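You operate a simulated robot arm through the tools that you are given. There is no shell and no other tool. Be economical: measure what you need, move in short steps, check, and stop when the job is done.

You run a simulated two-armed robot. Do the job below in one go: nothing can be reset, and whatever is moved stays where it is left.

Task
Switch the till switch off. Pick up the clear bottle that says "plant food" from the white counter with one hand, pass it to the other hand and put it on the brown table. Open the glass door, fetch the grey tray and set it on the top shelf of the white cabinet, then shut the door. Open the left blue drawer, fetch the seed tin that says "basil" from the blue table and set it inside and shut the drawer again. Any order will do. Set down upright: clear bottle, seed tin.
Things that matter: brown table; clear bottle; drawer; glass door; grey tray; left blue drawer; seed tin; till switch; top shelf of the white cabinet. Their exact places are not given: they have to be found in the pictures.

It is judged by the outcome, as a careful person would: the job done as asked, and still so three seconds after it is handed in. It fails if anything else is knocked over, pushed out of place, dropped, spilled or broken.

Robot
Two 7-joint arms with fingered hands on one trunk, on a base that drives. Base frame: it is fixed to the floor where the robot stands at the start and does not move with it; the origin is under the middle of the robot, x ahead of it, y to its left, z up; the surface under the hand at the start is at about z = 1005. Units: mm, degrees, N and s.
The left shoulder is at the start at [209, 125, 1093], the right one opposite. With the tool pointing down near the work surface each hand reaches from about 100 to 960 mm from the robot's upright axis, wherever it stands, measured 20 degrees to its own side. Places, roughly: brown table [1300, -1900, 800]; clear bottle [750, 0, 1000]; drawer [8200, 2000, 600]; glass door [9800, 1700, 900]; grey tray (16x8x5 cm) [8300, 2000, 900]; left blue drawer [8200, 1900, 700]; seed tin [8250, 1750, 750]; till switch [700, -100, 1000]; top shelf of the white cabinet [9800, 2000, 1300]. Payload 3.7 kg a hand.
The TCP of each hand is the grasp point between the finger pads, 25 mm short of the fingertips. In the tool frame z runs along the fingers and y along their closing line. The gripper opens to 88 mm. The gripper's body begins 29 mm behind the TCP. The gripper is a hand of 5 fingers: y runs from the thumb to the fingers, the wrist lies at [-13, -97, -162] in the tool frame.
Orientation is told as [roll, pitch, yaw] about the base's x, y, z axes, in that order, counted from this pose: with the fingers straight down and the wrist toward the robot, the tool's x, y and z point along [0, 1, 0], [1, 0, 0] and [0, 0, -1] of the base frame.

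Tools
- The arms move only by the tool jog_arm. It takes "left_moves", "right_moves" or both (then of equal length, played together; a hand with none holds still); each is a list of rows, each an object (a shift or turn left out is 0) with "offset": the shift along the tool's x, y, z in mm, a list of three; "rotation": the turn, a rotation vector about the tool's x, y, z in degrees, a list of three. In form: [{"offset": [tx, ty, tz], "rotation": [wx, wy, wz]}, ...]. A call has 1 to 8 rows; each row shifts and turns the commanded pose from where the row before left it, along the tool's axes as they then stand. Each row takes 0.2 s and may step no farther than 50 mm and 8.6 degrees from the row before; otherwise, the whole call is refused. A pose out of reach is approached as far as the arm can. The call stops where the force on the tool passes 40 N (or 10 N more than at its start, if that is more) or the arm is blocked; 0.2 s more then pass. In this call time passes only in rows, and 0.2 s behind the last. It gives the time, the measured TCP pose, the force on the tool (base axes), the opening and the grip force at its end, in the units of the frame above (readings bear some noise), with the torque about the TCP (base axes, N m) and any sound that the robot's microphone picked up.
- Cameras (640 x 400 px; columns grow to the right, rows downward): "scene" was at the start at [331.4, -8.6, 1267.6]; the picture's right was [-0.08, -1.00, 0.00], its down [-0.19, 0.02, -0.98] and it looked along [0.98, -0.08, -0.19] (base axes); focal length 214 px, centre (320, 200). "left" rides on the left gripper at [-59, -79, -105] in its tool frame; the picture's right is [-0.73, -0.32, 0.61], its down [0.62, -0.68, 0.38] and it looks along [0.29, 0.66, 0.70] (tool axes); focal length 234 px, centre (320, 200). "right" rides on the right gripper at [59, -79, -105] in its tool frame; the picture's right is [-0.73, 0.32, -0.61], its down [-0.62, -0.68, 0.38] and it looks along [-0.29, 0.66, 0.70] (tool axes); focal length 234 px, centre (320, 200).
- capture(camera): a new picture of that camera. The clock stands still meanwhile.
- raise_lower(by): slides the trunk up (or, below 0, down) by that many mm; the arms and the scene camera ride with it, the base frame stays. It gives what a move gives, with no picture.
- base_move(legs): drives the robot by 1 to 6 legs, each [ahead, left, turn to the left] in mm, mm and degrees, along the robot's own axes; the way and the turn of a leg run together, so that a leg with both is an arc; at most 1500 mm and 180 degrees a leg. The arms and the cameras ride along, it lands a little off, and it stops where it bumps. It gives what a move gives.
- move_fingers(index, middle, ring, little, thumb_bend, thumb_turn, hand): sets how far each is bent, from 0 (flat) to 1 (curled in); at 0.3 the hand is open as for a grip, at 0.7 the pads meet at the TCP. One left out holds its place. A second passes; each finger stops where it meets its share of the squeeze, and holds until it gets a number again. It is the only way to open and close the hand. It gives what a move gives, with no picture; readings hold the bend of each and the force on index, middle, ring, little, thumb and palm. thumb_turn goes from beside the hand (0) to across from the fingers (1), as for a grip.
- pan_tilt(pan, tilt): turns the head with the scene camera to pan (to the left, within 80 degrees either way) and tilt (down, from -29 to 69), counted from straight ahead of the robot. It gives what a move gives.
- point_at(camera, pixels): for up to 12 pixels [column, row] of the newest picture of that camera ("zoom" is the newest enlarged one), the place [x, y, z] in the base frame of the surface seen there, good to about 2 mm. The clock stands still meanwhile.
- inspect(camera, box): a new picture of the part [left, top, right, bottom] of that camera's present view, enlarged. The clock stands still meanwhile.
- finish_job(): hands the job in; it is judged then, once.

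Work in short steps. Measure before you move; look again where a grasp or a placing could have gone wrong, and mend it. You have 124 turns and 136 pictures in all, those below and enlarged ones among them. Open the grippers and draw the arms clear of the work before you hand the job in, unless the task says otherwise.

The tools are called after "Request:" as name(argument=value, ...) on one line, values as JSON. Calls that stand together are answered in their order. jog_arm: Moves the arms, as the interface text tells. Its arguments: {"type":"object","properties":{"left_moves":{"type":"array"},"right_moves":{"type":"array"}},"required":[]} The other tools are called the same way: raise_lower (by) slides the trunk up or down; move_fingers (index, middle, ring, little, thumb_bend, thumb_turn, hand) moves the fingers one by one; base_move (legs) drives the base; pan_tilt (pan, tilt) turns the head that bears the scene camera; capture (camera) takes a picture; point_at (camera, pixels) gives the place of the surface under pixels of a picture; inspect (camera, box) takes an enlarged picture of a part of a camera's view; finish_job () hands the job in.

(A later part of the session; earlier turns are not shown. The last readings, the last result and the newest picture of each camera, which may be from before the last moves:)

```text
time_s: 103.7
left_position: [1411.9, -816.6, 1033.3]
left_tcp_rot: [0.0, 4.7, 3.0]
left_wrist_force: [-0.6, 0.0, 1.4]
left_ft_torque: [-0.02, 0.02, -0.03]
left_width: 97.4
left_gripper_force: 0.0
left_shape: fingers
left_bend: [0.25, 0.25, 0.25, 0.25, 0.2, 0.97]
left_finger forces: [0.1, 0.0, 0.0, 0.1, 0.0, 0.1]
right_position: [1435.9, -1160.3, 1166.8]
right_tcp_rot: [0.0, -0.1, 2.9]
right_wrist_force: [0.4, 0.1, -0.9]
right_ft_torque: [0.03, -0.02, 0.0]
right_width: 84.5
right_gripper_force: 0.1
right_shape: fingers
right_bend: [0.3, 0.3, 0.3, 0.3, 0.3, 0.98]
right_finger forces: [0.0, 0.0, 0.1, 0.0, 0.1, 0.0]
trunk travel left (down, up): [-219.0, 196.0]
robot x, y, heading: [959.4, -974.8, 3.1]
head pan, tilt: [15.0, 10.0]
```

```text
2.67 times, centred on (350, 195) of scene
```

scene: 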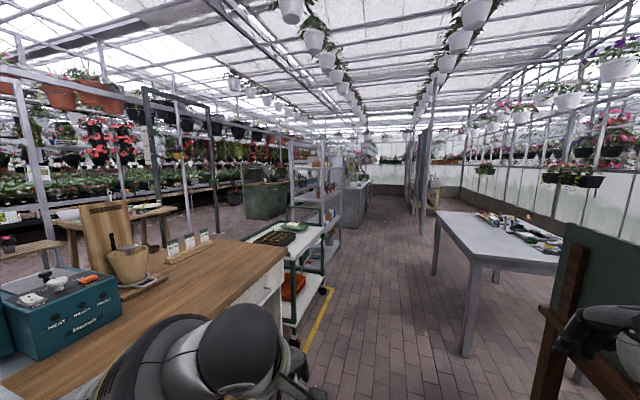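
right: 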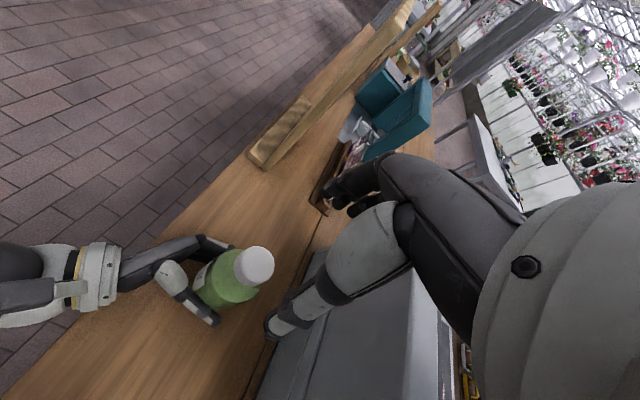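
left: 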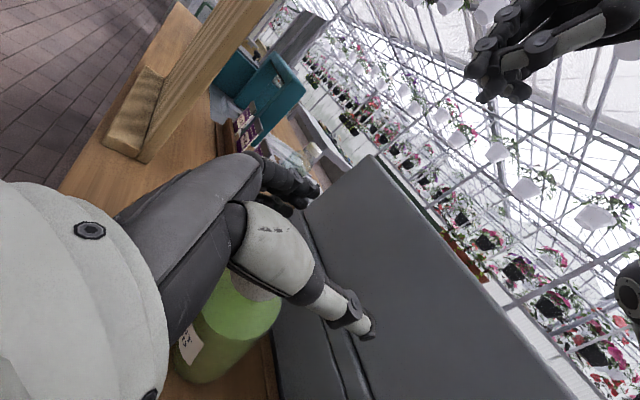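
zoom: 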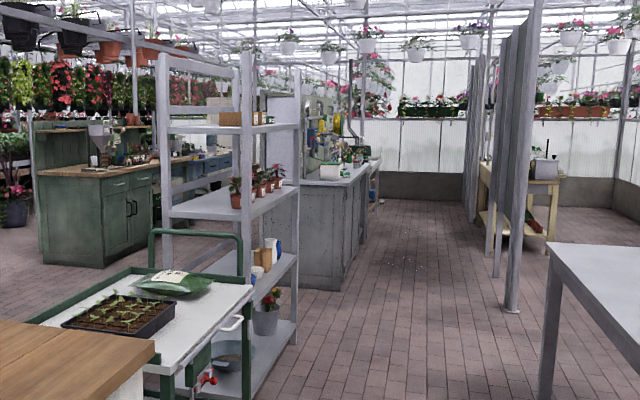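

The corridor at y≈-975 is clear to x≈5500. I straighten and drive ahead.

Request:
base_move(legs=[[0, 0, -3], [1500, 0, 0], [1500, 0, 0], [1400, 0, 0]])

Request:
pan_tilt(pan=35, tilt=5)

Request:
capture(camera="scene")

```text
time_s: 123.9
left_position: [5661.5, -881.6, 1036.1]
left_tcp_rot: [-0.6, 4.4, -0.8]
left_wrist_force: [-0.5, 0.5, 0.5]
left_ft_torque: [0.01, -0.05, -0.02]
left_width: 98.0
left_gripper_force: 0.1
left_shape: fingers
left_bend: [0.25, 0.25, 0.25, 0.25, 0.2, 0.97]
left_finger forces: [0.0, 0.0, 0.0, 0.0, 0.0, 0.0]
right_position: [5664.8, -1226.8, 1171.9]
right_tcp_rot: [-0.6, -0.3, -1.3]
right_wrist_force: [-0.7, 0.3, 0.4]
right_ft_torque: [-0.01, 0.0, -0.04]
right_width: 84.7
right_gripper_force: 0.2
right_shape: fingers
right_bend: [0.3, 0.3, 0.3, 0.3, 0.3, 0.98]
right_finger forces: [0.0, 0.1, 0.0, 0.1, 0.0, 0.1]
trunk travel left (down, up): [-219.0, 196.0]
robot x, y, heading: [5205.3, -1016.0, -0.8]
head pan, tilt: [15.0, 10.0]
stopped in leg 4: the robot was blocked; the commanded pose is now the measured one
```

```text
time_s: 124.8
left_position: [5662.1, -881.9, 1036.8]
left_tcp_rot: [-0.7, 4.4, -0.8]
left_wrist_force: [-0.8, 0.4, 0.6]
left_ft_torque: [0.01, 0.0, 0.04]
left_width: 97.8
left_gripper_force: 0.0
left_shape: fingers
left_bend: [0.25, 0.25, 0.25, 0.25, 0.2, 0.97]
left_finger forces: [0.1, 0.0, 0.1, 0.0, 0.0, 0.0]
right_position: [5662.3, -1226.1, 1173.0]
right_tcp_rot: [-0.7, -0.2, -1.3]
right_wrist_force: [-0.3, -0.7, -0.6]
right_ft_torque: [0.01, -0.04, -0.01]
right_width: 84.4
right_gripper_force: 0.0
right_shape: fingers
right_bend: [0.3, 0.3, 0.3, 0.3, 0.3, 0.98]
right_finger forces: [0.1, 0.0, 0.1, 0.0, 0.0, 0.1]
trunk travel left (down, up): [-219.0, 196.0]
robot x, y, heading: [5204.4, -1018.0, -0.9]
head pan, tilt: [35.0, 5.0]
```

```text
63 pictures are left
```

scene: 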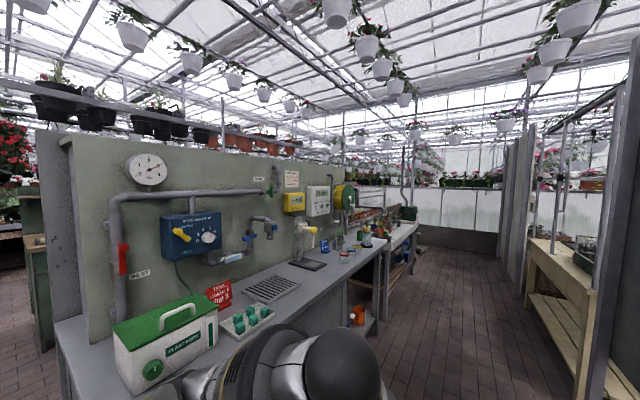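

The base bumped something at x≈5205. I look right and measure around.

Request:
point_at(camera="scene", pixels=[[360, 262], [300, 330], [380, 290], [415, 240], [510, 200], [590, 300], [545, 250], [630, 300], [605, 200], [120, 370]])

Request:
pan_tilt(pan=-50, tilt=25)

Request:
capture(camera="scene")

```text
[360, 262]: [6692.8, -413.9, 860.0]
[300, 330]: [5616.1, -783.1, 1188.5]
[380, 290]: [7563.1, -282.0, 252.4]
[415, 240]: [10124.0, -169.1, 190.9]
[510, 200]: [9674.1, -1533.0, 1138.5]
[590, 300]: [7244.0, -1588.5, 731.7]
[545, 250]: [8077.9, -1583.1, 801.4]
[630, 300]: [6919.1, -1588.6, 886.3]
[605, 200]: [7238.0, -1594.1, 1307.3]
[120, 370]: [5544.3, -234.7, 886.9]
```

```text
time_s: 126.4
left_position: [5662.7, -881.7, 1034.4]
left_tcp_rot: [-0.8, 4.5, -0.8]
left_wrist_force: [0.4, -0.6, 0.3]
left_ft_torque: [-0.03, -0.01, -0.01]
left_width: 98.0
left_gripper_force: 0.1
left_shape: fingers
left_bend: [0.25, 0.25, 0.25, 0.25, 0.2, 0.97]
left_finger forces: [0.0, 0.0, 0.1, 0.1, 0.1, 0.1]
right_position: [5663.2, -1226.4, 1170.7]
right_tcp_rot: [-0.6, -0.2, -1.3]
right_wrist_force: [-0.1, -0.1, -0.2]
right_ft_torque: [-0.02, 0.01, 0.03]
right_width: 84.6
right_gripper_force: 0.0
right_shape: fingers
right_bend: [0.3, 0.3, 0.3, 0.3, 0.3, 0.98]
right_finger forces: [0.0, 0.0, 0.1, 0.0, 0.0, 0.1]
trunk travel left (down, up): [-219.0, 196.0]
robot x, y, heading: [5208.6, -1021.7, -1.2]
head pan, tilt: [-50.0, 25.0]
```

```text
62 pictures are left
```

scene: 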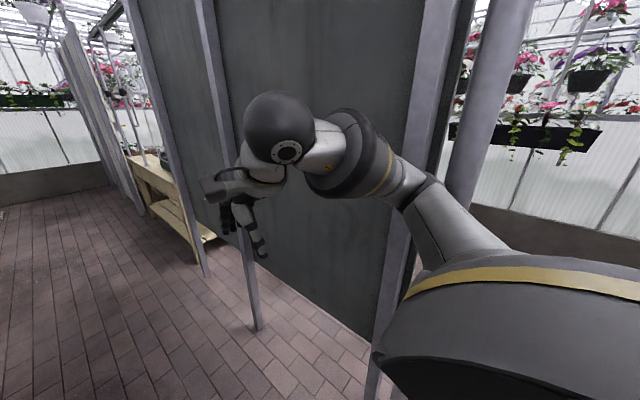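

The right elbow touches the partition post (y≈-1590). I back off, shift left a bit, and stretch both hands forward to tuck the elbows.

Request:
base_move(legs=[[-80, 0, 0], [0, 80, 1]])

Request:
jog_arm(right_moves=[{"offset": [15, 40, 0]}, {"offset": [15, 40, 0]}, {"offset": [15, 40, 0]}, {"offset": [15, 40, 0]}], left_moves=[{"offset": [0, 40, 0]}, {"offset": [0, 40, 0]}, {"offset": [0, 40, 0]}, {"offset": [0, 40, 0]}])

Request:
capture(camera="scene")

Request:
pan_tilt(pan=45, tilt=35)

Request:
capture(camera="scene")

```text
time_s: 128.4
left_position: [5587.4, -801.7, 1032.9]
left_tcp_rot: [-0.1, 4.9, 0.1]
left_wrist_force: [-0.1, 0.8, 0.0]
left_ft_torque: [-0.01, 0.01, 0.01]
left_width: 97.8
left_gripper_force: 0.0
left_shape: fingers
left_bend: [0.25, 0.25, 0.25, 0.25, 0.2, 0.97]
left_finger forces: [0.1, 0.1, 0.0, 0.0, 0.0, 0.1]
right_position: [5595.9, -1148.3, 1166.6]
right_tcp_rot: [0.1, 0.3, -0.4]
right_wrist_force: [0.4, -0.3, -0.3]
right_ft_torque: [0.0, 0.02, 0.02]
right_width: 84.7
right_gripper_force: 0.0
right_shape: fingers
right_bend: [0.3, 0.3, 0.3, 0.3, 0.3, 0.98]
right_finger forces: [0.0, 0.0, 0.1, 0.0, 0.0, 0.1]
trunk travel left (down, up): [-219.0, 196.0]
robot x, y, heading: [5124.2, -936.8, 0.1]
head pan, tilt: [-50.0, 25.0]
```

```text
time_s: 129.4
left_position: [5745.6, -802.4, 1019.2]
left_tcp_rot: [0.1, 4.9, 0.2]
left_wrist_force: [-0.8, 0.3, -0.2]
left_ft_torque: [-0.01, 0.01, 0.0]
left_width: 97.5
left_gripper_force: 0.0
left_shape: fingers
left_bend: [0.25, 0.25, 0.25, 0.25, 0.2, 0.97]
left_finger forces: [0.0, 0.0, 0.1, 0.0, 0.0, 0.0]
right_position: [5757.0, -1091.9, 1162.9]
right_tcp_rot: [0.0, 0.5, -0.4]
right_wrist_force: [-0.5, -0.8, -0.7]
right_ft_torque: [0.01, 0.0, -0.02]
right_width: 84.8
right_gripper_force: 0.1
right_shape: fingers
right_bend: [0.3, 0.3, 0.3, 0.3, 0.3, 0.98]
right_finger forces: [0.0, 0.0, 0.0, 0.0, 0.0, 0.0]
trunk travel left (down, up): [-219.0, 196.0]
robot x, y, heading: [5125.2, -941.4, 0.1]
head pan, tilt: [-50.0, 25.0]
```

```text
61 pictures are left
```

scene: 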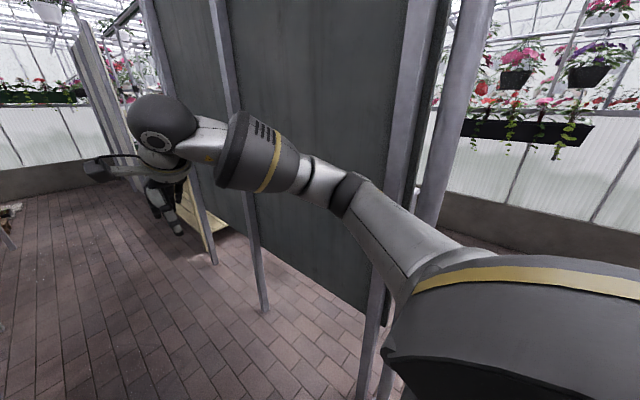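

```text
time_s: 131.1
left_position: [5743.8, -803.1, 1021.0]
left_tcp_rot: [0.1, 4.8, 0.1]
left_wrist_force: [0.7, 0.3, -0.5]
left_ft_torque: [0.0, -0.03, -0.01]
left_width: 97.5
left_gripper_force: 0.1
left_shape: fingers
left_bend: [0.25, 0.25, 0.25, 0.25, 0.2, 0.97]
left_finger forces: [0.1, 0.0, 0.0, 0.0, 0.1, 0.0]
right_position: [5756.6, -1091.7, 1164.6]
right_tcp_rot: [0.1, 0.3, -0.5]
right_wrist_force: [0.5, -0.9, -0.6]
right_ft_torque: [0.0, -0.01, 0.03]
right_width: 84.9
right_gripper_force: 0.1
right_shape: fingers
right_bend: [0.3, 0.3, 0.3, 0.3, 0.3, 0.98]
right_finger forces: [0.0, 0.1, 0.0, 0.0, 0.0, 0.1]
trunk travel left (down, up): [-219.0, 196.0]
robot x, y, heading: [5121.6, -938.1, 0.2]
head pan, tilt: [45.0, 35.0]
```

```text
60 pictures are left
```

scene: 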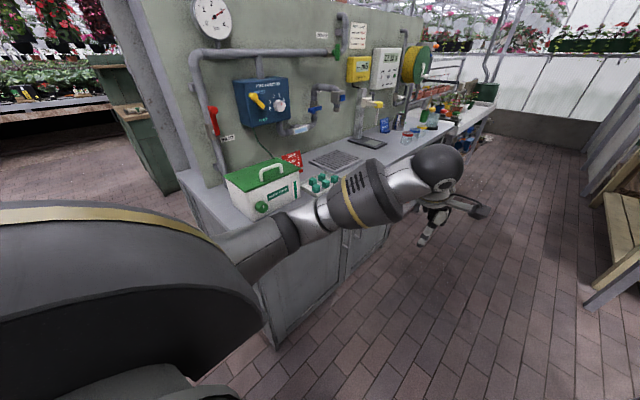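

This aisle is walled off from the targets by the bench wall; the gap between rack and bench (x≈4000–5490) leads left. I back up to x≈4740, turn left, and look.

Request:
base_move(legs=[[-390, 0, 0], [0, 0, 60]])

Request:
pan_tilt(pan=0, tilt=15)

Request:
capture(camera="scene")

```text
time_s: 136.2
left_position: [4921.0, -336.2, 1020.4]
left_tcp_rot: [0.1, 4.8, 59.5]
left_wrist_force: [0.2, 0.3, 0.3]
left_ft_torque: [0.03, -0.02, -0.02]
left_width: 97.4
left_gripper_force: 0.0
left_shape: fingers
left_bend: [0.25, 0.25, 0.25, 0.25, 0.2, 0.97]
left_finger forces: [0.1, 0.0, 0.0, 0.1, 0.0, 0.0]
right_position: [5178.3, -475.2, 1163.6]
right_tcp_rot: [0.0, 0.3, 59.0]
right_wrist_force: [-0.3, 1.6, 0.5]
right_ft_torque: [0.04, -0.02, 0.01]
right_width: 84.1
right_gripper_force: 0.1
right_shape: fingers
right_bend: [0.3, 0.3, 0.3, 0.3, 0.3, 0.98]
right_finger forces: [0.0, 0.1, 0.0, 0.1, 0.1, 0.1]
trunk travel left (down, up): [-219.0, 196.0]
robot x, y, heading: [4724.9, -936.1, 59.5]
head pan, tilt: [45.0, 35.0]
```

```text
time_s: 137.3
left_position: [4921.9, -336.9, 1020.5]
left_tcp_rot: [0.1, 4.8, 59.6]
left_wrist_force: [0.0, -0.1, -0.3]
left_ft_torque: [0.0, -0.01, -0.02]
left_width: 97.6
left_gripper_force: 0.1
left_shape: fingers
left_bend: [0.25, 0.25, 0.25, 0.25, 0.2, 0.97]
left_finger forces: [0.0, 0.0, 0.0, 0.0, 0.0, 0.1]
right_position: [5176.6, -474.3, 1164.7]
right_tcp_rot: [0.1, 0.5, 59.1]
right_wrist_force: [0.6, -0.2, -0.1]
right_ft_torque: [0.0, -0.06, -0.01]
right_width: 84.7
right_gripper_force: 0.0
right_shape: fingers
right_bend: [0.3, 0.3, 0.3, 0.3, 0.3, 0.98]
right_finger forces: [0.2, 0.0, 0.0, 0.1, 0.0, 0.0]
trunk travel left (down, up): [-219.0, 196.0]
robot x, y, heading: [4725.7, -938.6, 59.7]
head pan, tilt: [0.0, 15.0]
```

```text
59 pictures are left
```

scene: 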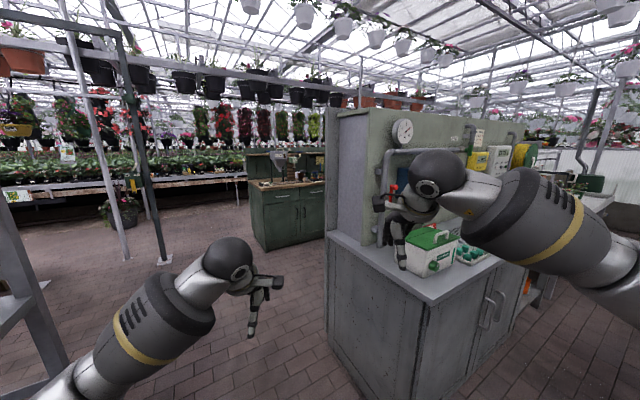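

I measure the posts, bench corner and green cabinet for the route.

Request:
point_at(camera="scene", pixels=[[165, 260], [124, 258], [328, 300], [330, 240], [260, 200], [300, 185], [50, 370], [130, 225]])

Request:
base_move(legs=[[0, 0, 30], [800, 0, 0]])

Request:
pan_tilt(pan=-60, tilt=15)

Request:
capture(camera="scene")

```text
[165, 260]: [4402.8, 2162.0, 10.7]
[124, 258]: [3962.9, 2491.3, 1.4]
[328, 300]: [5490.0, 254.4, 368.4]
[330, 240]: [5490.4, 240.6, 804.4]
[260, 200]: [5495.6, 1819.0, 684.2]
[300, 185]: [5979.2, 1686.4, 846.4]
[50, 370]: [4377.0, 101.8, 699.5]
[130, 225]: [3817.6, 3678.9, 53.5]
```

```text
time_s: 140.8
left_position: [4604.7, -95.5, 1021.6]
left_tcp_rot: [0.1, 4.9, 88.8]
left_wrist_force: [0.0, -0.1, 0.2]
left_ft_torque: [0.01, 0.01, 0.02]
left_width: 97.4
left_gripper_force: 0.0
left_shape: fingers
left_bend: [0.25, 0.25, 0.25, 0.25, 0.2, 0.97]
left_finger forces: [0.1, 0.0, 0.0, 0.0, 0.1, 0.0]
right_position: [4890.0, -83.2, 1164.7]
right_tcp_rot: [0.4, 0.2, 89.0]
right_wrist_force: [0.5, -0.2, -0.1]
right_ft_torque: [0.03, -0.01, -0.05]
right_width: 84.6
right_gripper_force: 0.0
right_shape: fingers
right_bend: [0.3, 0.3, 0.3, 0.3, 0.3, 0.98]
right_finger forces: [0.0, 0.0, 0.1, 0.1, 0.1, 0.1]
trunk travel left (down, up): [-219.0, 196.0]
robot x, y, heading: [4726.2, -704.4, 89.4]
head pan, tilt: [0.0, 15.0]
stopped in leg 2: the robot was blocked; the commanded pose is now the measured one
```

```text
time_s: 142.1
left_position: [4605.3, -95.5, 1019.0]
left_tcp_rot: [0.2, 5.0, 89.0]
left_wrist_force: [1.1, 0.1, 0.2]
left_ft_torque: [0.06, 0.0, -0.01]
left_width: 97.7
left_gripper_force: 0.0
left_shape: fingers
left_bend: [0.25, 0.25, 0.25, 0.25, 0.2, 0.97]
left_finger forces: [0.0, 0.1, 0.1, 0.1, 0.0, 0.1]
right_position: [4890.3, -83.0, 1164.6]
right_tcp_rot: [0.3, 0.2, 89.1]
right_wrist_force: [-0.3, -1.4, -0.1]
right_ft_torque: [0.01, 0.0, -0.02]
right_width: 84.7
right_gripper_force: 0.0
right_shape: fingers
right_bend: [0.3, 0.3, 0.3, 0.3, 0.3, 0.98]
right_finger forces: [0.1, 0.0, 0.0, 0.0, 0.0, 0.0]
trunk travel left (down, up): [-219.0, 196.0]
robot x, y, heading: [4729.1, -706.3, 89.3]
head pan, tilt: [-60.0, 15.0]
```

```text
58 pictures are left
```

scene: 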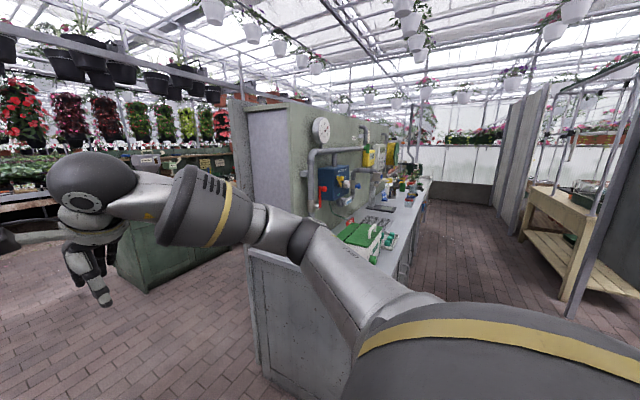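

The left elbow met the rack (its post is at x≈4377). I back off, centre at x≈4935, and go through.

Request:
base_move(legs=[[-80, 0, 0], [0, -205, 0.7], [1500, 0, 0], [100, 0, 0]])

Request:
capture(camera="scene")

```text
time_s: 153.4
left_position: [4837.1, 1496.8, 1015.4]
left_tcp_rot: [-0.1, 5.2, 88.2]
left_wrist_force: [-1.0, -0.6, 0.6]
left_ft_torque: [-0.04, -0.02, 0.01]
left_width: 97.7
left_gripper_force: 0.0
left_shape: fingers
left_bend: [0.25, 0.25, 0.25, 0.25, 0.2, 0.97]
left_finger forces: [0.1, 0.0, 0.1, 0.0, 0.0, 0.1]
right_position: [5123.4, 1506.8, 1164.0]
right_tcp_rot: [-0.1, 0.5, 88.4]
right_wrist_force: [-0.4, -0.4, -0.5]
right_ft_torque: [0.0, 0.01, 0.01]
right_width: 84.6
right_gripper_force: 0.1
right_shape: fingers
right_bend: [0.3, 0.3, 0.3, 0.3, 0.3, 0.98]
right_finger forces: [0.1, 0.1, 0.1, 0.0, 0.1, 0.0]
trunk travel left (down, up): [-219.0, 196.0]
robot x, y, heading: [4954.9, 876.5, 88.9]
head pan, tilt: [-60.0, 15.0]
```

```text
57 pictures are left
```

scene: 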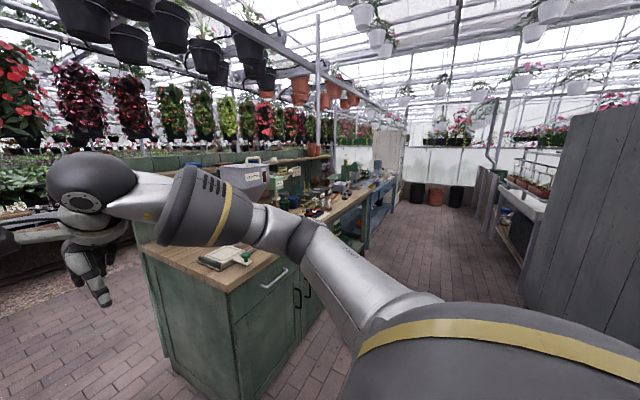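

Through. I measure the aisle ahead and turn right to face +x.

Request:
point_at(camera="scene", pixels=[[245, 310], [270, 275], [370, 205], [385, 185], [360, 185], [400, 160], [530, 300], [490, 220], [450, 190], [410, 190], [395, 195]])

Request:
base_move(legs=[[0, 0, -89], [1300, 0, 0]])

Request:
pan_tilt(pan=20, tilt=10)

Request:
capture(camera="scene")

```text
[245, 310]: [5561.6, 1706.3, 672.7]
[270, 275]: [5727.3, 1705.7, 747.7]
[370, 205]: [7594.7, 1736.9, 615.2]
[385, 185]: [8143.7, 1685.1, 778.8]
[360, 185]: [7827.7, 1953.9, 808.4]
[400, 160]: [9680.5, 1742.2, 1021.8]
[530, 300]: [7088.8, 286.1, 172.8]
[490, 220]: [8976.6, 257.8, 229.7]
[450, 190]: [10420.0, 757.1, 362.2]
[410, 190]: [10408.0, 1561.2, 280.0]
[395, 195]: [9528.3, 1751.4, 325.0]
```

```text
time_s: 163.6
left_position: [6856.8, 1012.0, 1016.7]
left_tcp_rot: [-0.2, 5.3, -0.1]
left_wrist_force: [0.6, 0.0, -0.6]
left_ft_torque: [0.01, 0.01, 0.0]
left_width: 97.7
left_gripper_force: 0.1
left_shape: fingers
left_bend: [0.25, 0.25, 0.25, 0.25, 0.2, 0.97]
left_finger forces: [0.0, 0.0, 0.1, 0.0, 0.0, 0.0]
right_position: [6870.4, 727.1, 1163.3]
right_tcp_rot: [0.1, 0.4, 0.0]
right_wrist_force: [-0.1, 0.3, -0.2]
right_ft_torque: [0.03, 0.01, 0.0]
right_width: 84.8
right_gripper_force: 0.0
right_shape: fingers
right_bend: [0.3, 0.3, 0.3, 0.3, 0.3, 0.98]
right_finger forces: [0.0, 0.0, 0.0, 0.1, 0.0, 0.1]
trunk travel left (down, up): [-219.0, 196.0]
robot x, y, heading: [6238.6, 875.1, 0.2]
head pan, tilt: [-60.0, 15.0]
```

```text
time_s: 165.2
left_position: [6854.8, 1011.6, 1016.9]
left_tcp_rot: [-0.1, 5.2, -0.1]
left_wrist_force: [0.2, -0.7, 1.0]
left_ft_torque: [0.0, -0.01, 0.0]
left_width: 98.0
left_gripper_force: 0.1
left_shape: fingers
left_bend: [0.25, 0.25, 0.25, 0.25, 0.2, 0.97]
left_finger forces: [0.1, 0.0, 0.0, 0.1, 0.0, 0.1]
right_position: [6870.8, 726.4, 1163.7]
right_tcp_rot: [0.0, 0.4, 0.0]
right_wrist_force: [-0.9, 0.1, 0.0]
right_ft_torque: [0.01, -0.01, -0.01]
right_width: 84.6
right_gripper_force: 0.1
right_shape: fingers
right_bend: [0.3, 0.3, 0.3, 0.3, 0.3, 0.98]
right_finger forces: [0.0, 0.0, 0.0, 0.0, 0.1, 0.1]
trunk travel left (down, up): [-219.0, 196.0]
robot x, y, heading: [6242.3, 874.4, 0.2]
head pan, tilt: [20.0, 10.0]
```

```text
56 pictures are left
```

scene: 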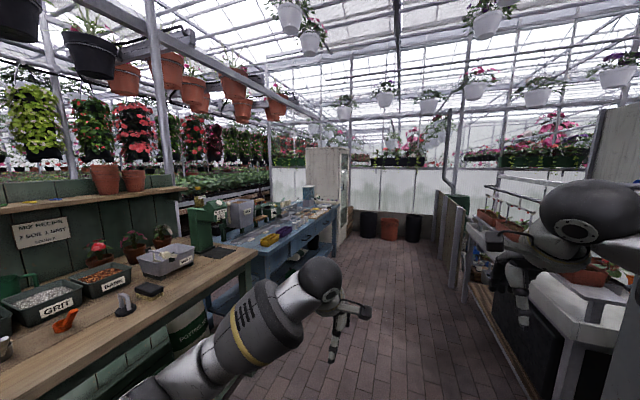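

The blue table (front y≈1700, x≈7590–9300) and tall cabinet (x≈9500+) lie ahead left. I drive to x≈8100 and face the table.

Request:
base_move(legs=[[1000, 0, 0], [860, 0, 0], [0, 0, 90]])

Request:
pan_tilt(pan=0, tilt=35)

Request:
capture(camera="scene")

```text
time_s: 178.4
left_position: [7980.7, 1510.7, 1016.6]
left_tcp_rot: [-0.2, 5.0, 89.4]
left_wrist_force: [0.8, -0.2, 0.0]
left_ft_torque: [0.03, 0.02, -0.01]
left_width: 97.7
left_gripper_force: 0.0
left_shape: fingers
left_bend: [0.25, 0.25, 0.25, 0.25, 0.2, 0.97]
left_finger forces: [0.0, 0.0, 0.0, 0.0, 0.0, 0.1]
right_position: [8265.6, 1524.5, 1163.6]
right_tcp_rot: [0.0, 0.3, 89.5]
right_wrist_force: [0.5, -0.1, -0.5]
right_ft_torque: [-0.01, 0.01, -0.05]
right_width: 84.8
right_gripper_force: 0.2
right_shape: fingers
right_bend: [0.3, 0.3, 0.3, 0.3, 0.3, 0.98]
right_finger forces: [0.1, 0.0, 0.0, 0.1, 0.0, 0.1]
trunk travel left (down, up): [-219.0, 196.0]
robot x, y, heading: [8107.2, 894.6, 90.0]
head pan, tilt: [20.0, 10.0]
```

```text
time_s: 179.2
left_position: [7980.9, 1510.0, 1016.3]
left_tcp_rot: [-0.2, 5.1, 89.5]
left_wrist_force: [0.2, -0.2, -0.2]
left_ft_torque: [0.0, 0.02, 0.05]
left_width: 97.4
left_gripper_force: 0.0
left_shape: fingers
left_bend: [0.25, 0.25, 0.25, 0.25, 0.2, 0.97]
left_finger forces: [0.0, 0.1, 0.0, 0.0, 0.1, 0.0]
right_position: [8265.6, 1525.2, 1162.6]
right_tcp_rot: [0.0, 0.4, 89.5]
right_wrist_force: [0.0, 0.3, 0.4]
right_ft_torque: [-0.02, 0.03, 0.03]
right_width: 84.3
right_gripper_force: 0.0
right_shape: fingers
right_bend: [0.3, 0.3, 0.3, 0.3, 0.3, 0.98]
right_finger forces: [0.0, 0.0, 0.0, 0.1, 0.0, 0.0]
trunk travel left (down, up): [-219.0, 196.0]
robot x, y, heading: [8112.4, 894.1, 89.9]
head pan, tilt: [0.0, 35.0]
```

```text
55 pictures are left
```

scene: 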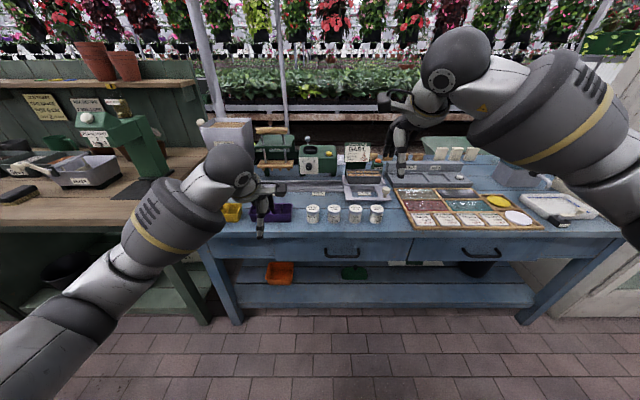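

Two drawers (handles at (342,252) and (482,253)), four tins near (313–377,213), and a grey tray near (368,190). I enlarge and measure.

Request:
inspect(camera="scene", box=[290, 160, 410, 235])

Request:
point_at(camera="scene", pixels=[[313, 208], [333, 209], [354, 209], [376, 209], [342, 256], [327, 250], [358, 250], [342, 238], [368, 188], [345, 195], [390, 195], [342, 230]])

Request:
inspect(camera="scene", box=[280, 200, 440, 290])

```text
5.33 times, centred on (350, 198) of scene
```

zoom: 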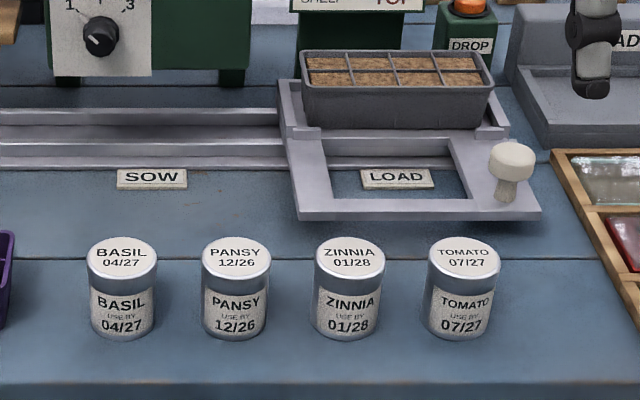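

```text
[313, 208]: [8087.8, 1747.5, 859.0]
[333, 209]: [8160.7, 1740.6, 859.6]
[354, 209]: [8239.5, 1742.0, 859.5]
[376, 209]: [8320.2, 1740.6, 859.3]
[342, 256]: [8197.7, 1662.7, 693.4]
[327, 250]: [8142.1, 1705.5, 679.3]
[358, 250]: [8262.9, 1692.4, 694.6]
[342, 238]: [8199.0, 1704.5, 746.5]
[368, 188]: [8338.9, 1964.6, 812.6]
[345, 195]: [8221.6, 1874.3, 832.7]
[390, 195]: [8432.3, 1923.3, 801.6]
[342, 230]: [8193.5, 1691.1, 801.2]
```

```text
4.00 times, centred on (360, 245) of scene
```

zoom: 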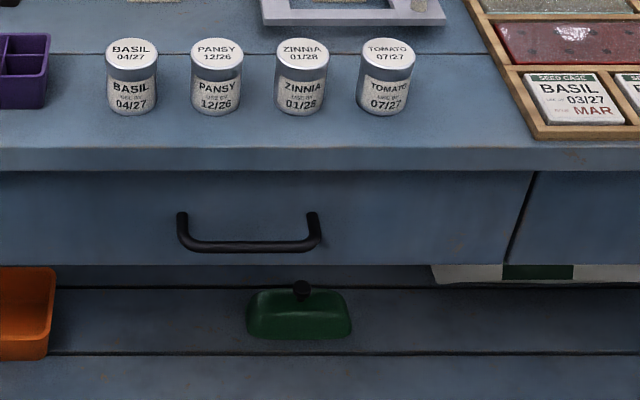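

Basil is the leftmost tin [8088,~1765], tops at 859. Handle bar of the left drawer is at about y 1665, z 690, x 8150–8245. I tilt the right hand 45° with hooked fingers and bring it near the handle.

Request:
move_fingers(hand="right", index=0.62, middle=0.62, ring=0.62, little=0.62, thumb_bend=0.3)

Request:
jog_arm(right_moves=[{"rotation": [-7.5, 0, 0]}, {"rotation": [-7.5, 0, 0]}, {"rotation": [-7.5, 0, 0]}, {"rotation": [-7.5, 0, 0]}, {"rotation": [-7.5, 0, 0]}, {"rotation": [-7.5, 0, 0]}, {"offset": [8, -24, 37]}, {"offset": [8, -24, 37]}])

Request:
jog_arm(right_moves=[{"offset": [8, -24, 37]}, {"offset": [8, -24, 37]}, {"offset": [8, -24, 37]}, {"offset": [8, -24, 37]}, {"offset": [8, -24, 37]}, {"offset": [8, -24, 37]}, {"offset": [8, -24, 37]}])

Request:
inspect(camera="scene", box=[250, 170, 450, 300])

Request:
capture(camera="right")

```text
time_s: 180.2
left_position: [7980.4, 1510.5, 1016.3]
left_tcp_rot: [-0.1, 5.2, 89.4]
left_wrist_force: [0.0, 0.1, -0.2]
left_ft_torque: [-0.02, 0.01, 0.02]
left_width: 97.6
left_gripper_force: 0.0
left_shape: fingers
left_bend: [0.25, 0.25, 0.25, 0.25, 0.2, 0.97]
left_finger forces: [0.1, 0.0, 0.0, 0.0, 0.1, 0.1]
right_position: [8266.7, 1523.4, 1163.6]
right_tcp_rot: [0.0, 0.4, 89.5]
right_wrist_force: [0.1, -0.3, -0.4]
right_ft_torque: [-0.02, 0.0, 0.05]
right_width: 49.9
right_gripper_force: 0.0
right_shape: fingers
right_bend: [0.62, 0.62, 0.62, 0.62, 0.3, 0.98]
right_finger forces: [0.0, 0.0, 0.0, 0.0, 0.1, 0.0]
trunk travel left (down, up): [-219.0, 196.0]
robot x, y, heading: [8110.6, 895.8, 89.8]
head pan, tilt: [0.0, 35.0]
```

```text
time_s: 182.1
left_position: [7981.6, 1510.2, 1015.7]
left_tcp_rot: [-0.1, 5.1, 89.4]
left_wrist_force: [-0.2, 0.0, -0.4]
left_ft_torque: [0.02, -0.02, -0.01]
left_width: 97.9
left_gripper_force: 0.0
left_shape: fingers
left_bend: [0.25, 0.25, 0.25, 0.25, 0.2, 0.97]
left_finger forces: [0.0, 0.1, 0.0, 0.0, 0.1, 0.1]
right_position: [8266.7, 1522.6, 1164.2]
right_tcp_rot: [0.1, -40.9, 89.6]
right_wrist_force: [-0.5, -0.2, 0.3]
right_ft_torque: [0.02, 0.02, 0.01]
right_width: 50.1
right_gripper_force: 0.2
right_shape: fingers
right_bend: [0.62, 0.62, 0.62, 0.62, 0.3, 0.98]
right_finger forces: [0.0, 0.0, 0.1, 0.0, 0.0, 0.0]
right hand out of reach, approached as far as the arm can: row 6, 7, 8
trunk travel left (down, up): [-219.0, 196.0]
robot x, y, heading: [8111.3, 897.5, 89.8]
head pan, tilt: [0.0, 35.0]
```

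```text
time_s: 183.7
left_position: [7980.5, 1509.0, 1015.2]
left_tcp_rot: [-0.2, 5.2, 89.4]
left_wrist_force: [0.2, -0.5, 0.8]
left_ft_torque: [0.0, 0.0, -0.01]
left_width: 97.7
left_gripper_force: 0.0
left_shape: fingers
left_bend: [0.25, 0.25, 0.25, 0.25, 0.2, 0.97]
left_finger forces: [0.0, 0.0, 0.0, 0.0, 0.1, 0.0]
right_position: [8266.0, 1522.7, 1164.4]
right_tcp_rot: [0.2, -40.8, 89.4]
right_wrist_force: [-1.0, -0.3, 0.4]
right_ft_torque: [0.05, 0.02, -0.01]
right_width: 49.9
right_gripper_force: 0.1
right_shape: fingers
right_bend: [0.62, 0.62, 0.62, 0.62, 0.3, 0.98]
right_finger forces: [0.1, 0.2, 0.0, 0.0, 0.0, 0.1]
right hand out of reach, approached as far as the arm can: row 1, 2, 3, 4, 5, 6, 7
trunk travel left (down, up): [-219.0, 196.0]
robot x, y, heading: [8109.9, 894.8, 89.8]
head pan, tilt: [0.0, 35.0]
```

```text
3.08 times, centred on (350, 235) of scene
```

zoom: 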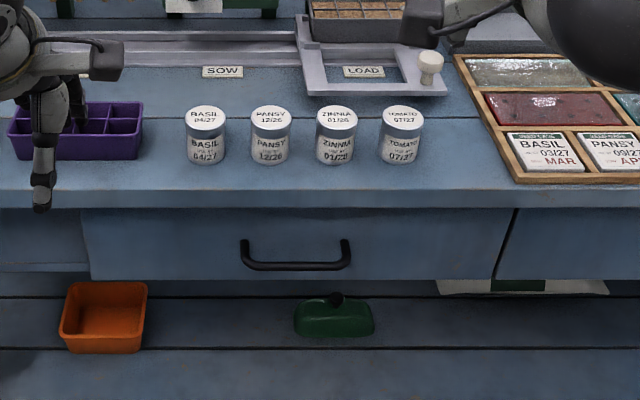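

```text
51 pictures are left
```

right: 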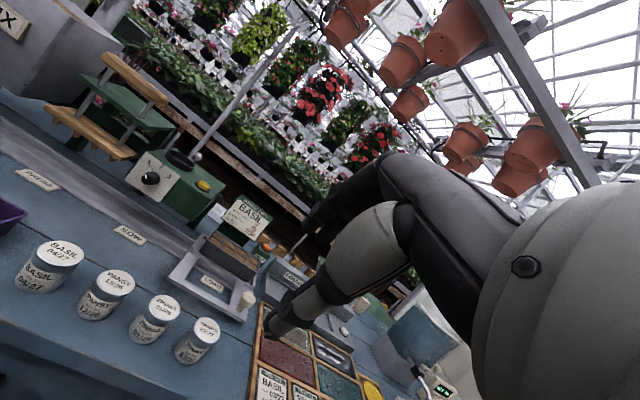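

The tilt limit is ~41° up here. I ease the tilt back and descend first, testing in short rows.

Request:
jog_arm(right_moves=[{"rotation": [8, 0, 0]}, {"rotation": [5, 0, 0]}, {"offset": [8, -15, 35]}, {"offset": [8, -15, 35]}])

```text
time_s: 184.7
left_position: [7981.5, 1511.2, 1015.7]
left_tcp_rot: [-0.1, 5.2, 89.4]
left_wrist_force: [0.1, 0.6, 0.4]
left_ft_torque: [0.01, 0.0, 0.0]
left_width: 97.7
left_gripper_force: 0.1
left_shape: fingers
left_bend: [0.25, 0.25, 0.25, 0.25, 0.2, 0.97]
left_finger forces: [0.1, 0.1, 0.0, 0.0, 0.0, 0.1]
right_position: [8249.5, 1532.3, 1088.0]
right_tcp_rot: [0.1, -27.7, 89.5]
right_wrist_force: [0.2, 0.7, 0.0]
right_ft_torque: [0.03, 0.0, -0.02]
right_width: 50.2
right_gripper_force: 0.1
right_shape: fingers
right_bend: [0.62, 0.62, 0.62, 0.62, 0.3, 0.98]
right_finger forces: [0.0, 0.1, 0.0, 0.1, 0.0, 0.0]
trunk travel left (down, up): [-219.0, 196.0]
robot x, y, heading: [8111.5, 895.1, 89.9]
head pan, tilt: [0.0, 35.0]
```

It moves again. I descend to about [8185,1600,760].

Request:
jog_arm(right_moves=[{"offset": [8, -11.5, 40]}, {"offset": [8, -11.5, 40]}, {"offset": [8, -11.5, 40]}, {"offset": [8, -11.5, 40]}, {"offset": [8, -11.5, 40]}, {"offset": [8, -11.5, 40]}, {"offset": [8, -11.5, 40]}, {"offset": [8, -11.5, 40]}])

Request:
jog_arm(right_moves=[{"rotation": [-6, 0, 0]}, {"rotation": [-6, 0, 0]}, {"rotation": [-6, 0, 0]}])

Request:
capture(camera="right")

Request:
inspect(camera="scene", box=[250, 170, 450, 300])

```text
time_s: 186.4
left_position: [7981.2, 1511.3, 1016.3]
left_tcp_rot: [-0.1, 5.2, 89.4]
left_wrist_force: [-1.0, 1.1, -0.8]
left_ft_torque: [-0.02, 0.0, -0.01]
left_width: 97.8
left_gripper_force: 0.1
left_shape: fingers
left_bend: [0.25, 0.25, 0.25, 0.25, 0.2, 0.97]
left_finger forces: [0.1, 0.1, 0.0, 0.0, 0.0, 0.1]
right_position: [8161.4, 1566.1, 896.8]
right_tcp_rot: [-0.2, -27.4, 89.2]
right_wrist_force: [0.6, 0.5, 0.2]
right_ft_torque: [0.0, 0.0, 0.01]
right_width: 50.0
right_gripper_force: 0.1
right_shape: fingers
right_bend: [0.62, 0.62, 0.62, 0.62, 0.3, 0.98]
right_finger forces: [0.1, 0.0, 0.0, 0.0, 0.0, 0.0]
right hand out of reach, approached as far as the arm can: row 3, 4, 5, 6, 7, 8
trunk travel left (down, up): [-219.0, 196.0]
robot x, y, heading: [8113.2, 898.0, 90.1]
head pan, tilt: [0.0, 35.0]
```

```text
time_s: 187.2
left_position: [7980.4, 1509.8, 1016.1]
left_tcp_rot: [0.0, 5.2, 89.4]
left_wrist_force: [0.1, 0.3, 0.6]
left_ft_torque: [-0.04, -0.02, 0.0]
left_width: 97.5
left_gripper_force: 0.1
left_shape: fingers
left_bend: [0.25, 0.25, 0.25, 0.25, 0.2, 0.97]
left_finger forces: [0.0, 0.1, 0.1, 0.0, 0.0, 0.0]
right_position: [8087.3, 1565.3, 949.4]
right_tcp_rot: [-0.3, -45.4, 88.8]
right_wrist_force: [-0.1, 0.9, -0.2]
right_ft_torque: [0.0, 0.0, -0.01]
right_width: 50.1
right_gripper_force: 0.1
right_shape: fingers
right_bend: [0.62, 0.62, 0.62, 0.62, 0.3, 0.98]
right_finger forces: [0.0, 0.1, 0.0, 0.0, 0.1, 0.1]
right hand out of reach, approached as far as the arm can: row 1, 2, 3
trunk travel left (down, up): [-219.0, 196.0]
robot x, y, heading: [8111.5, 893.4, 89.9]
head pan, tilt: [0.0, 35.0]
```

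```text
50 pictures are left
```

right: 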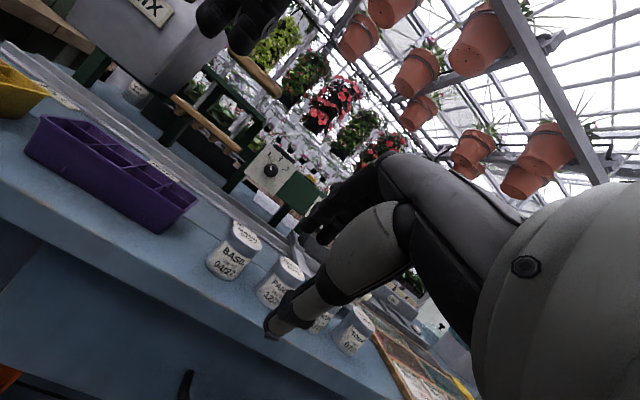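

```text
3.08 times, centred on (350, 235) of scene
```

zoom: 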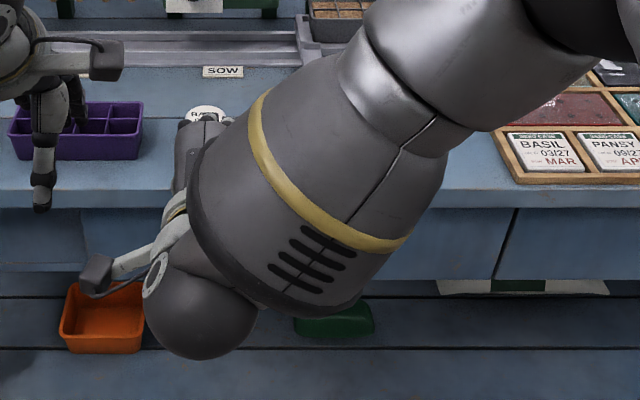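

The trunk is too high for this. I retreat the right hand up/back and reduce the tilt to ~20°, then lower the trunk.

Request:
jog_arm(right_moves=[{"offset": [-15, 5, -40]}, {"offset": [-20, 5, -40]}, {"offset": [-20, 5, -25], "rotation": [6, 0, 0]}, {"offset": [-20, 0, 0], "rotation": [7, 0, 0]}, {"offset": [-20, 0, 0], "rotation": [7, 0, 0]}, {"offset": [-10, 0, 0], "rotation": [5, 0, 0]}], left_moves=[{"offset": [0, 0, -40]}, {"offset": [0, 0, -40]}, {"offset": [0, 0, -40]}, {"offset": [0, 0, -40]}, {"offset": [0, 0, -20]}, {"offset": [0, 0, -10]}])

Request:
raise_lower(by=-215)

Request:
capture(camera="scene")

```text
time_s: 188.7
left_position: [7980.8, 1527.2, 1205.8]
left_tcp_rot: [0.0, 5.2, 89.3]
left_wrist_force: [-0.9, -0.6, 0.4]
left_ft_torque: [0.0, 0.02, -0.02]
left_width: 97.5
left_gripper_force: 0.0
left_shape: fingers
left_bend: [0.25, 0.25, 0.25, 0.25, 0.2, 0.97]
left_finger forces: [0.0, 0.0, 0.0, 0.0, 0.0, 0.0]
right_position: [8190.0, 1499.3, 1030.8]
right_tcp_rot: [0.1, -20.7, 89.6]
right_wrist_force: [0.3, -0.8, -0.7]
right_ft_torque: [0.01, 0.0, 0.0]
right_width: 50.1
right_gripper_force: 0.0
right_shape: fingers
right_bend: [0.62, 0.62, 0.62, 0.62, 0.3, 0.98]
right_finger forces: [0.1, 0.0, 0.0, 0.0, 0.0, 0.1]
trunk travel left (down, up): [-219.0, 196.0]
robot x, y, heading: [8111.5, 895.2, 89.7]
head pan, tilt: [0.0, 35.0]
```

```text
time_s: 190.9
left_position: [7981.5, 1527.6, 991.5]
left_tcp_rot: [-0.1, 5.1, 89.4]
left_wrist_force: [0.3, -0.6, -0.8]
left_ft_torque: [0.0, -0.01, 0.0]
left_width: 97.7
left_gripper_force: 0.0
left_shape: fingers
left_bend: [0.25, 0.25, 0.25, 0.25, 0.2, 0.97]
left_finger forces: [0.2, 0.0, 0.1, 0.1, 0.1, 0.0]
right_position: [8191.3, 1499.3, 722.7]
right_tcp_rot: [-0.1, -5.6, 89.5]
right_wrist_force: [-0.5, -0.8, 0.3]
right_ft_torque: [0.0, 0.0, -0.01]
right_width: 49.9
right_gripper_force: 0.0
right_shape: fingers
right_bend: [0.62, 0.62, 0.62, 0.62, 0.3, 0.98]
right_finger forces: [0.0, 0.1, 0.0, 0.0, 0.0, 0.0]
trunk travel left (down, up): [-4.0, 411.0]
robot x, y, heading: [8109.4, 896.1, 90.0]
head pan, tilt: [0.0, 35.0]
```

```text
48 pictures are left
```

scene: 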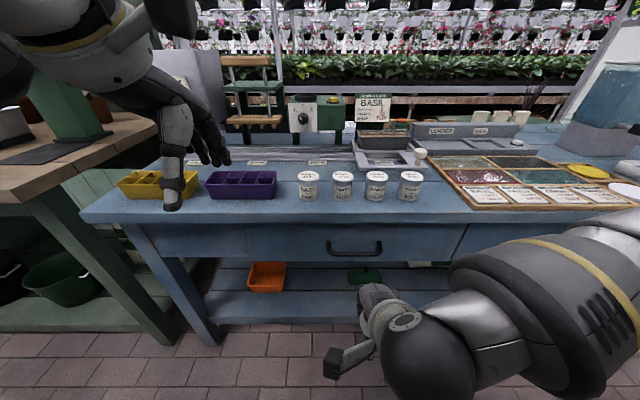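

Now the right hand is at [8191,1499,723]. I re-measure the handle from this lower view and re-tilt.

Request:
inspect(camera="scene", box=[300, 200, 420, 280])

Request:
point_at(camera="zoom", pixels=[[290, 267], [240, 265], [350, 267], [150, 225], [148, 260], [437, 235], [290, 230], [290, 130], [290, 160], [290, 185]])

Request:
jog_arm(right_moves=[{"rotation": [-7, 0, 0]}, {"rotation": [-7, 0, 0]}])

```text
5.00 times, centred on (360, 240) of scene
```

zoom: 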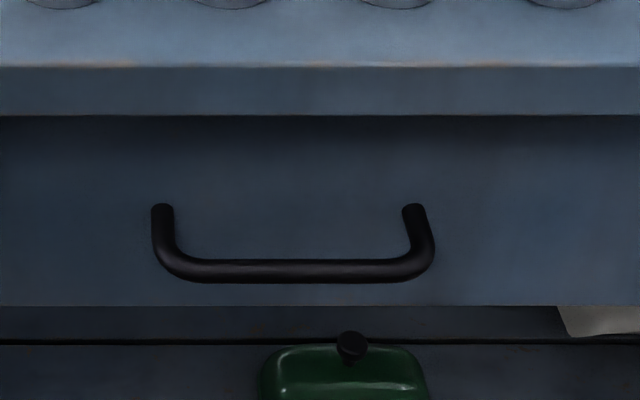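

```text
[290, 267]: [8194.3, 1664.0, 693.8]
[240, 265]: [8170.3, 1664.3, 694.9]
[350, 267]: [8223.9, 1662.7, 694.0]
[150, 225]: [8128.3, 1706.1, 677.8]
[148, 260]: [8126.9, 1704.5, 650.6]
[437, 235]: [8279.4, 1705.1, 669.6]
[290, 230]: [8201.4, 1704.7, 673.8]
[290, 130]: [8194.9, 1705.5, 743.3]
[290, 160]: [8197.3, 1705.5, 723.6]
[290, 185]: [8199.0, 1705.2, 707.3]
```

```text
time_s: 191.5
left_position: [7979.2, 1527.9, 991.6]
left_tcp_rot: [-0.1, 5.2, 89.5]
left_wrist_force: [1.0, -0.3, 0.1]
left_ft_torque: [0.02, -0.02, 0.04]
left_width: 97.7
left_gripper_force: 0.0
left_shape: fingers
left_bend: [0.25, 0.25, 0.25, 0.25, 0.2, 0.97]
left_finger forces: [0.0, 0.1, 0.1, 0.0, 0.0, 0.1]
right_position: [8184.5, 1507.4, 720.0]
right_tcp_rot: [-0.1, -19.8, 89.6]
right_wrist_force: [0.2, -1.3, -0.1]
right_ft_torque: [-0.01, -0.02, 0.04]
right_width: 49.9
right_gripper_force: 0.0
right_shape: fingers
right_bend: [0.62, 0.62, 0.62, 0.62, 0.3, 0.98]
right_finger forces: [0.0, 0.0, 0.0, 0.0, 0.0, 0.0]
right hand out of reach, approached as far as the arm can: row 1, 2
trunk travel left (down, up): [-4.0, 411.0]
robot x, y, heading: [8108.2, 895.1, 89.9]
head pan, tilt: [0.0, 35.0]
```

Bar centre ≈ [8196,1669,693], gap to the front 31 mm. I lift, move forward above the bar and check.

Request:
jog_arm(right_moves=[{"offset": [0, 15, -42]}, {"offset": [0, 32, 12]}, {"offset": [0, 32, 12]}, {"offset": [0, 33, 12]}, {"offset": [0, 33, 11]}])

Request:
inspect(camera="scene", box=[270, 160, 450, 290])

Request:
capture(camera="right")

```text
time_s: 192.7
left_position: [7982.2, 1523.9, 992.9]
left_tcp_rot: [0.0, 5.0, 89.5]
left_wrist_force: [0.3, 0.1, -1.0]
left_ft_torque: [-0.01, 0.0, 0.01]
left_width: 97.8
left_gripper_force: 0.0
left_shape: fingers
left_bend: [0.25, 0.25, 0.25, 0.25, 0.2, 0.97]
left_finger forces: [0.1, 0.0, 0.0, 0.0, 0.1, 0.0]
right_position: [8175.0, 1657.2, 751.1]
right_tcp_rot: [-0.2, -19.5, 89.7]
right_wrist_force: [2.0, -33.3, 7.4]
right_ft_torque: [0.82, -0.17, -0.66]
right_width: 49.9
right_gripper_force: 16.4
right_shape: fingers
right_bend: [0.62, 0.7, 0.69, 0.62, 0.3, 0.98]
right_finger forces: [0.0, 15.9, 17.5, 0.0, 0.1, 0.1]
right hand out of reach, approached as far as the arm can: row 1
trunk travel left (down, up): [-4.0, 411.0]
robot x, y, heading: [8111.7, 894.4, 89.9]
head pan, tilt: [0.0, 35.0]
```

```text
3.08 times, centred on (360, 225) of scene
```

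zoom: 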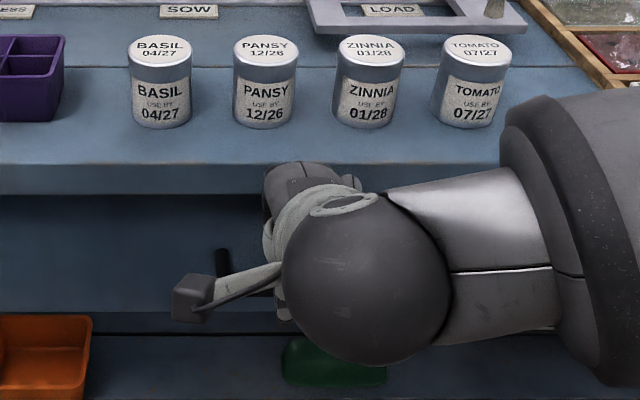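

```text
45 pictures are left
```

right: 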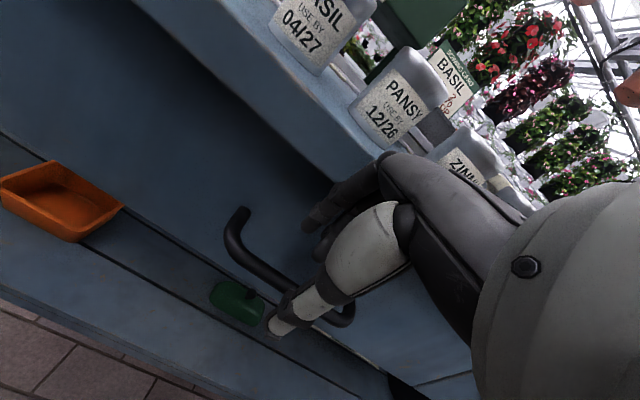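

The bowed fingers meet the table lip at this tilt. I pull the hand back, back the base up 230 mm so that the forearm is flatter, and try a steeper tilt.

Request:
jog_arm(right_moves=[{"offset": [0, -30, -11]}, {"offset": [0, -30, -11]}, {"offset": [0, -30, -11]}])

Request:
base_move(legs=[[-230, 0, 0]])

Request:
jog_arm(right_moves=[{"offset": [0, 40, 14]}, {"offset": [0, 40, 14]}, {"rotation": [-8, 0, 0]}, {"rotation": [-8, 0, 0]}, {"rotation": [-8, 0, 0]}, {"rotation": [-8, 0, 0]}, {"rotation": [-8, 0, 0]}])

```text
time_s: 193.5
left_position: [7980.2, 1526.3, 991.3]
left_tcp_rot: [-0.1, 5.1, 89.4]
left_wrist_force: [0.1, 0.1, -0.6]
left_ft_torque: [0.02, -0.01, 0.01]
left_width: 97.8
left_gripper_force: 0.1
left_shape: fingers
left_bend: [0.25, 0.25, 0.25, 0.25, 0.2, 0.97]
left_finger forces: [0.0, 0.1, 0.0, 0.0, 0.1, 0.1]
right_position: [8177.2, 1566.4, 751.7]
right_tcp_rot: [-0.1, -19.7, 89.5]
right_wrist_force: [-0.1, -0.7, -1.2]
right_ft_torque: [0.0, 0.0, -0.01]
right_width: 49.9
right_gripper_force: 0.1
right_shape: fingers
right_bend: [0.62, 0.62, 0.62, 0.62, 0.3, 0.98]
right_finger forces: [0.0, 0.0, 0.0, 0.1, 0.0, 0.0]
trunk travel left (down, up): [-4.0, 411.0]
robot x, y, heading: [8112.6, 893.6, 90.0]
head pan, tilt: [0.0, 35.0]
```

```text
time_s: 195.3
left_position: [7978.6, 1299.6, 991.7]
left_tcp_rot: [-0.1, 5.1, 89.6]
left_wrist_force: [-0.6, 0.4, -0.7]
left_ft_torque: [0.02, -0.03, 0.0]
left_width: 97.8
left_gripper_force: 0.1
left_shape: fingers
left_bend: [0.25, 0.25, 0.25, 0.25, 0.2, 0.97]
left_finger forces: [0.0, 0.1, 0.0, 0.1, 0.0, 0.1]
right_position: [8173.1, 1341.3, 751.8]
right_tcp_rot: [-0.1, -19.6, 89.9]
right_wrist_force: [0.1, 0.1, 0.1]
right_ft_torque: [-0.01, -0.02, -0.02]
right_width: 50.2
right_gripper_force: 0.0
right_shape: fingers
right_bend: [0.62, 0.62, 0.62, 0.62, 0.3, 0.98]
right_finger forces: [0.1, 0.0, 0.0, 0.1, 0.0, 0.0]
trunk travel left (down, up): [-4.0, 411.0]
robot x, y, heading: [8110.3, 668.3, 90.4]
head pan, tilt: [0.0, 35.0]
```

```text
time_s: 196.9
left_position: [7978.3, 1299.5, 990.5]
left_tcp_rot: [-0.2, 5.2, 89.7]
left_wrist_force: [0.8, -0.4, 0.1]
left_ft_torque: [-0.02, 0.05, 0.02]
left_width: 97.6
left_gripper_force: 0.1
left_shape: fingers
left_bend: [0.25, 0.25, 0.25, 0.25, 0.2, 0.97]
left_finger forces: [0.0, 0.1, 0.0, 0.1, 0.1, 0.0]
right_position: [8095.6, 1404.3, 799.7]
right_tcp_rot: [-0.1, -59.6, 89.6]
right_wrist_force: [-0.7, -1.2, -0.4]
right_ft_torque: [0.0, 0.01, -0.02]
right_width: 49.8
right_gripper_force: 0.1
right_shape: fingers
right_bend: [0.62, 0.62, 0.62, 0.62, 0.3, 0.98]
right_finger forces: [0.0, 0.0, 0.1, 0.0, 0.1, 0.0]
right hand out of reach, approached as far as the arm can: row 4, 5, 6, 7
trunk travel left (down, up): [-4.0, 411.0]
robot x, y, heading: [8112.2, 665.1, 90.0]
head pan, tilt: [0.0, 35.0]
```

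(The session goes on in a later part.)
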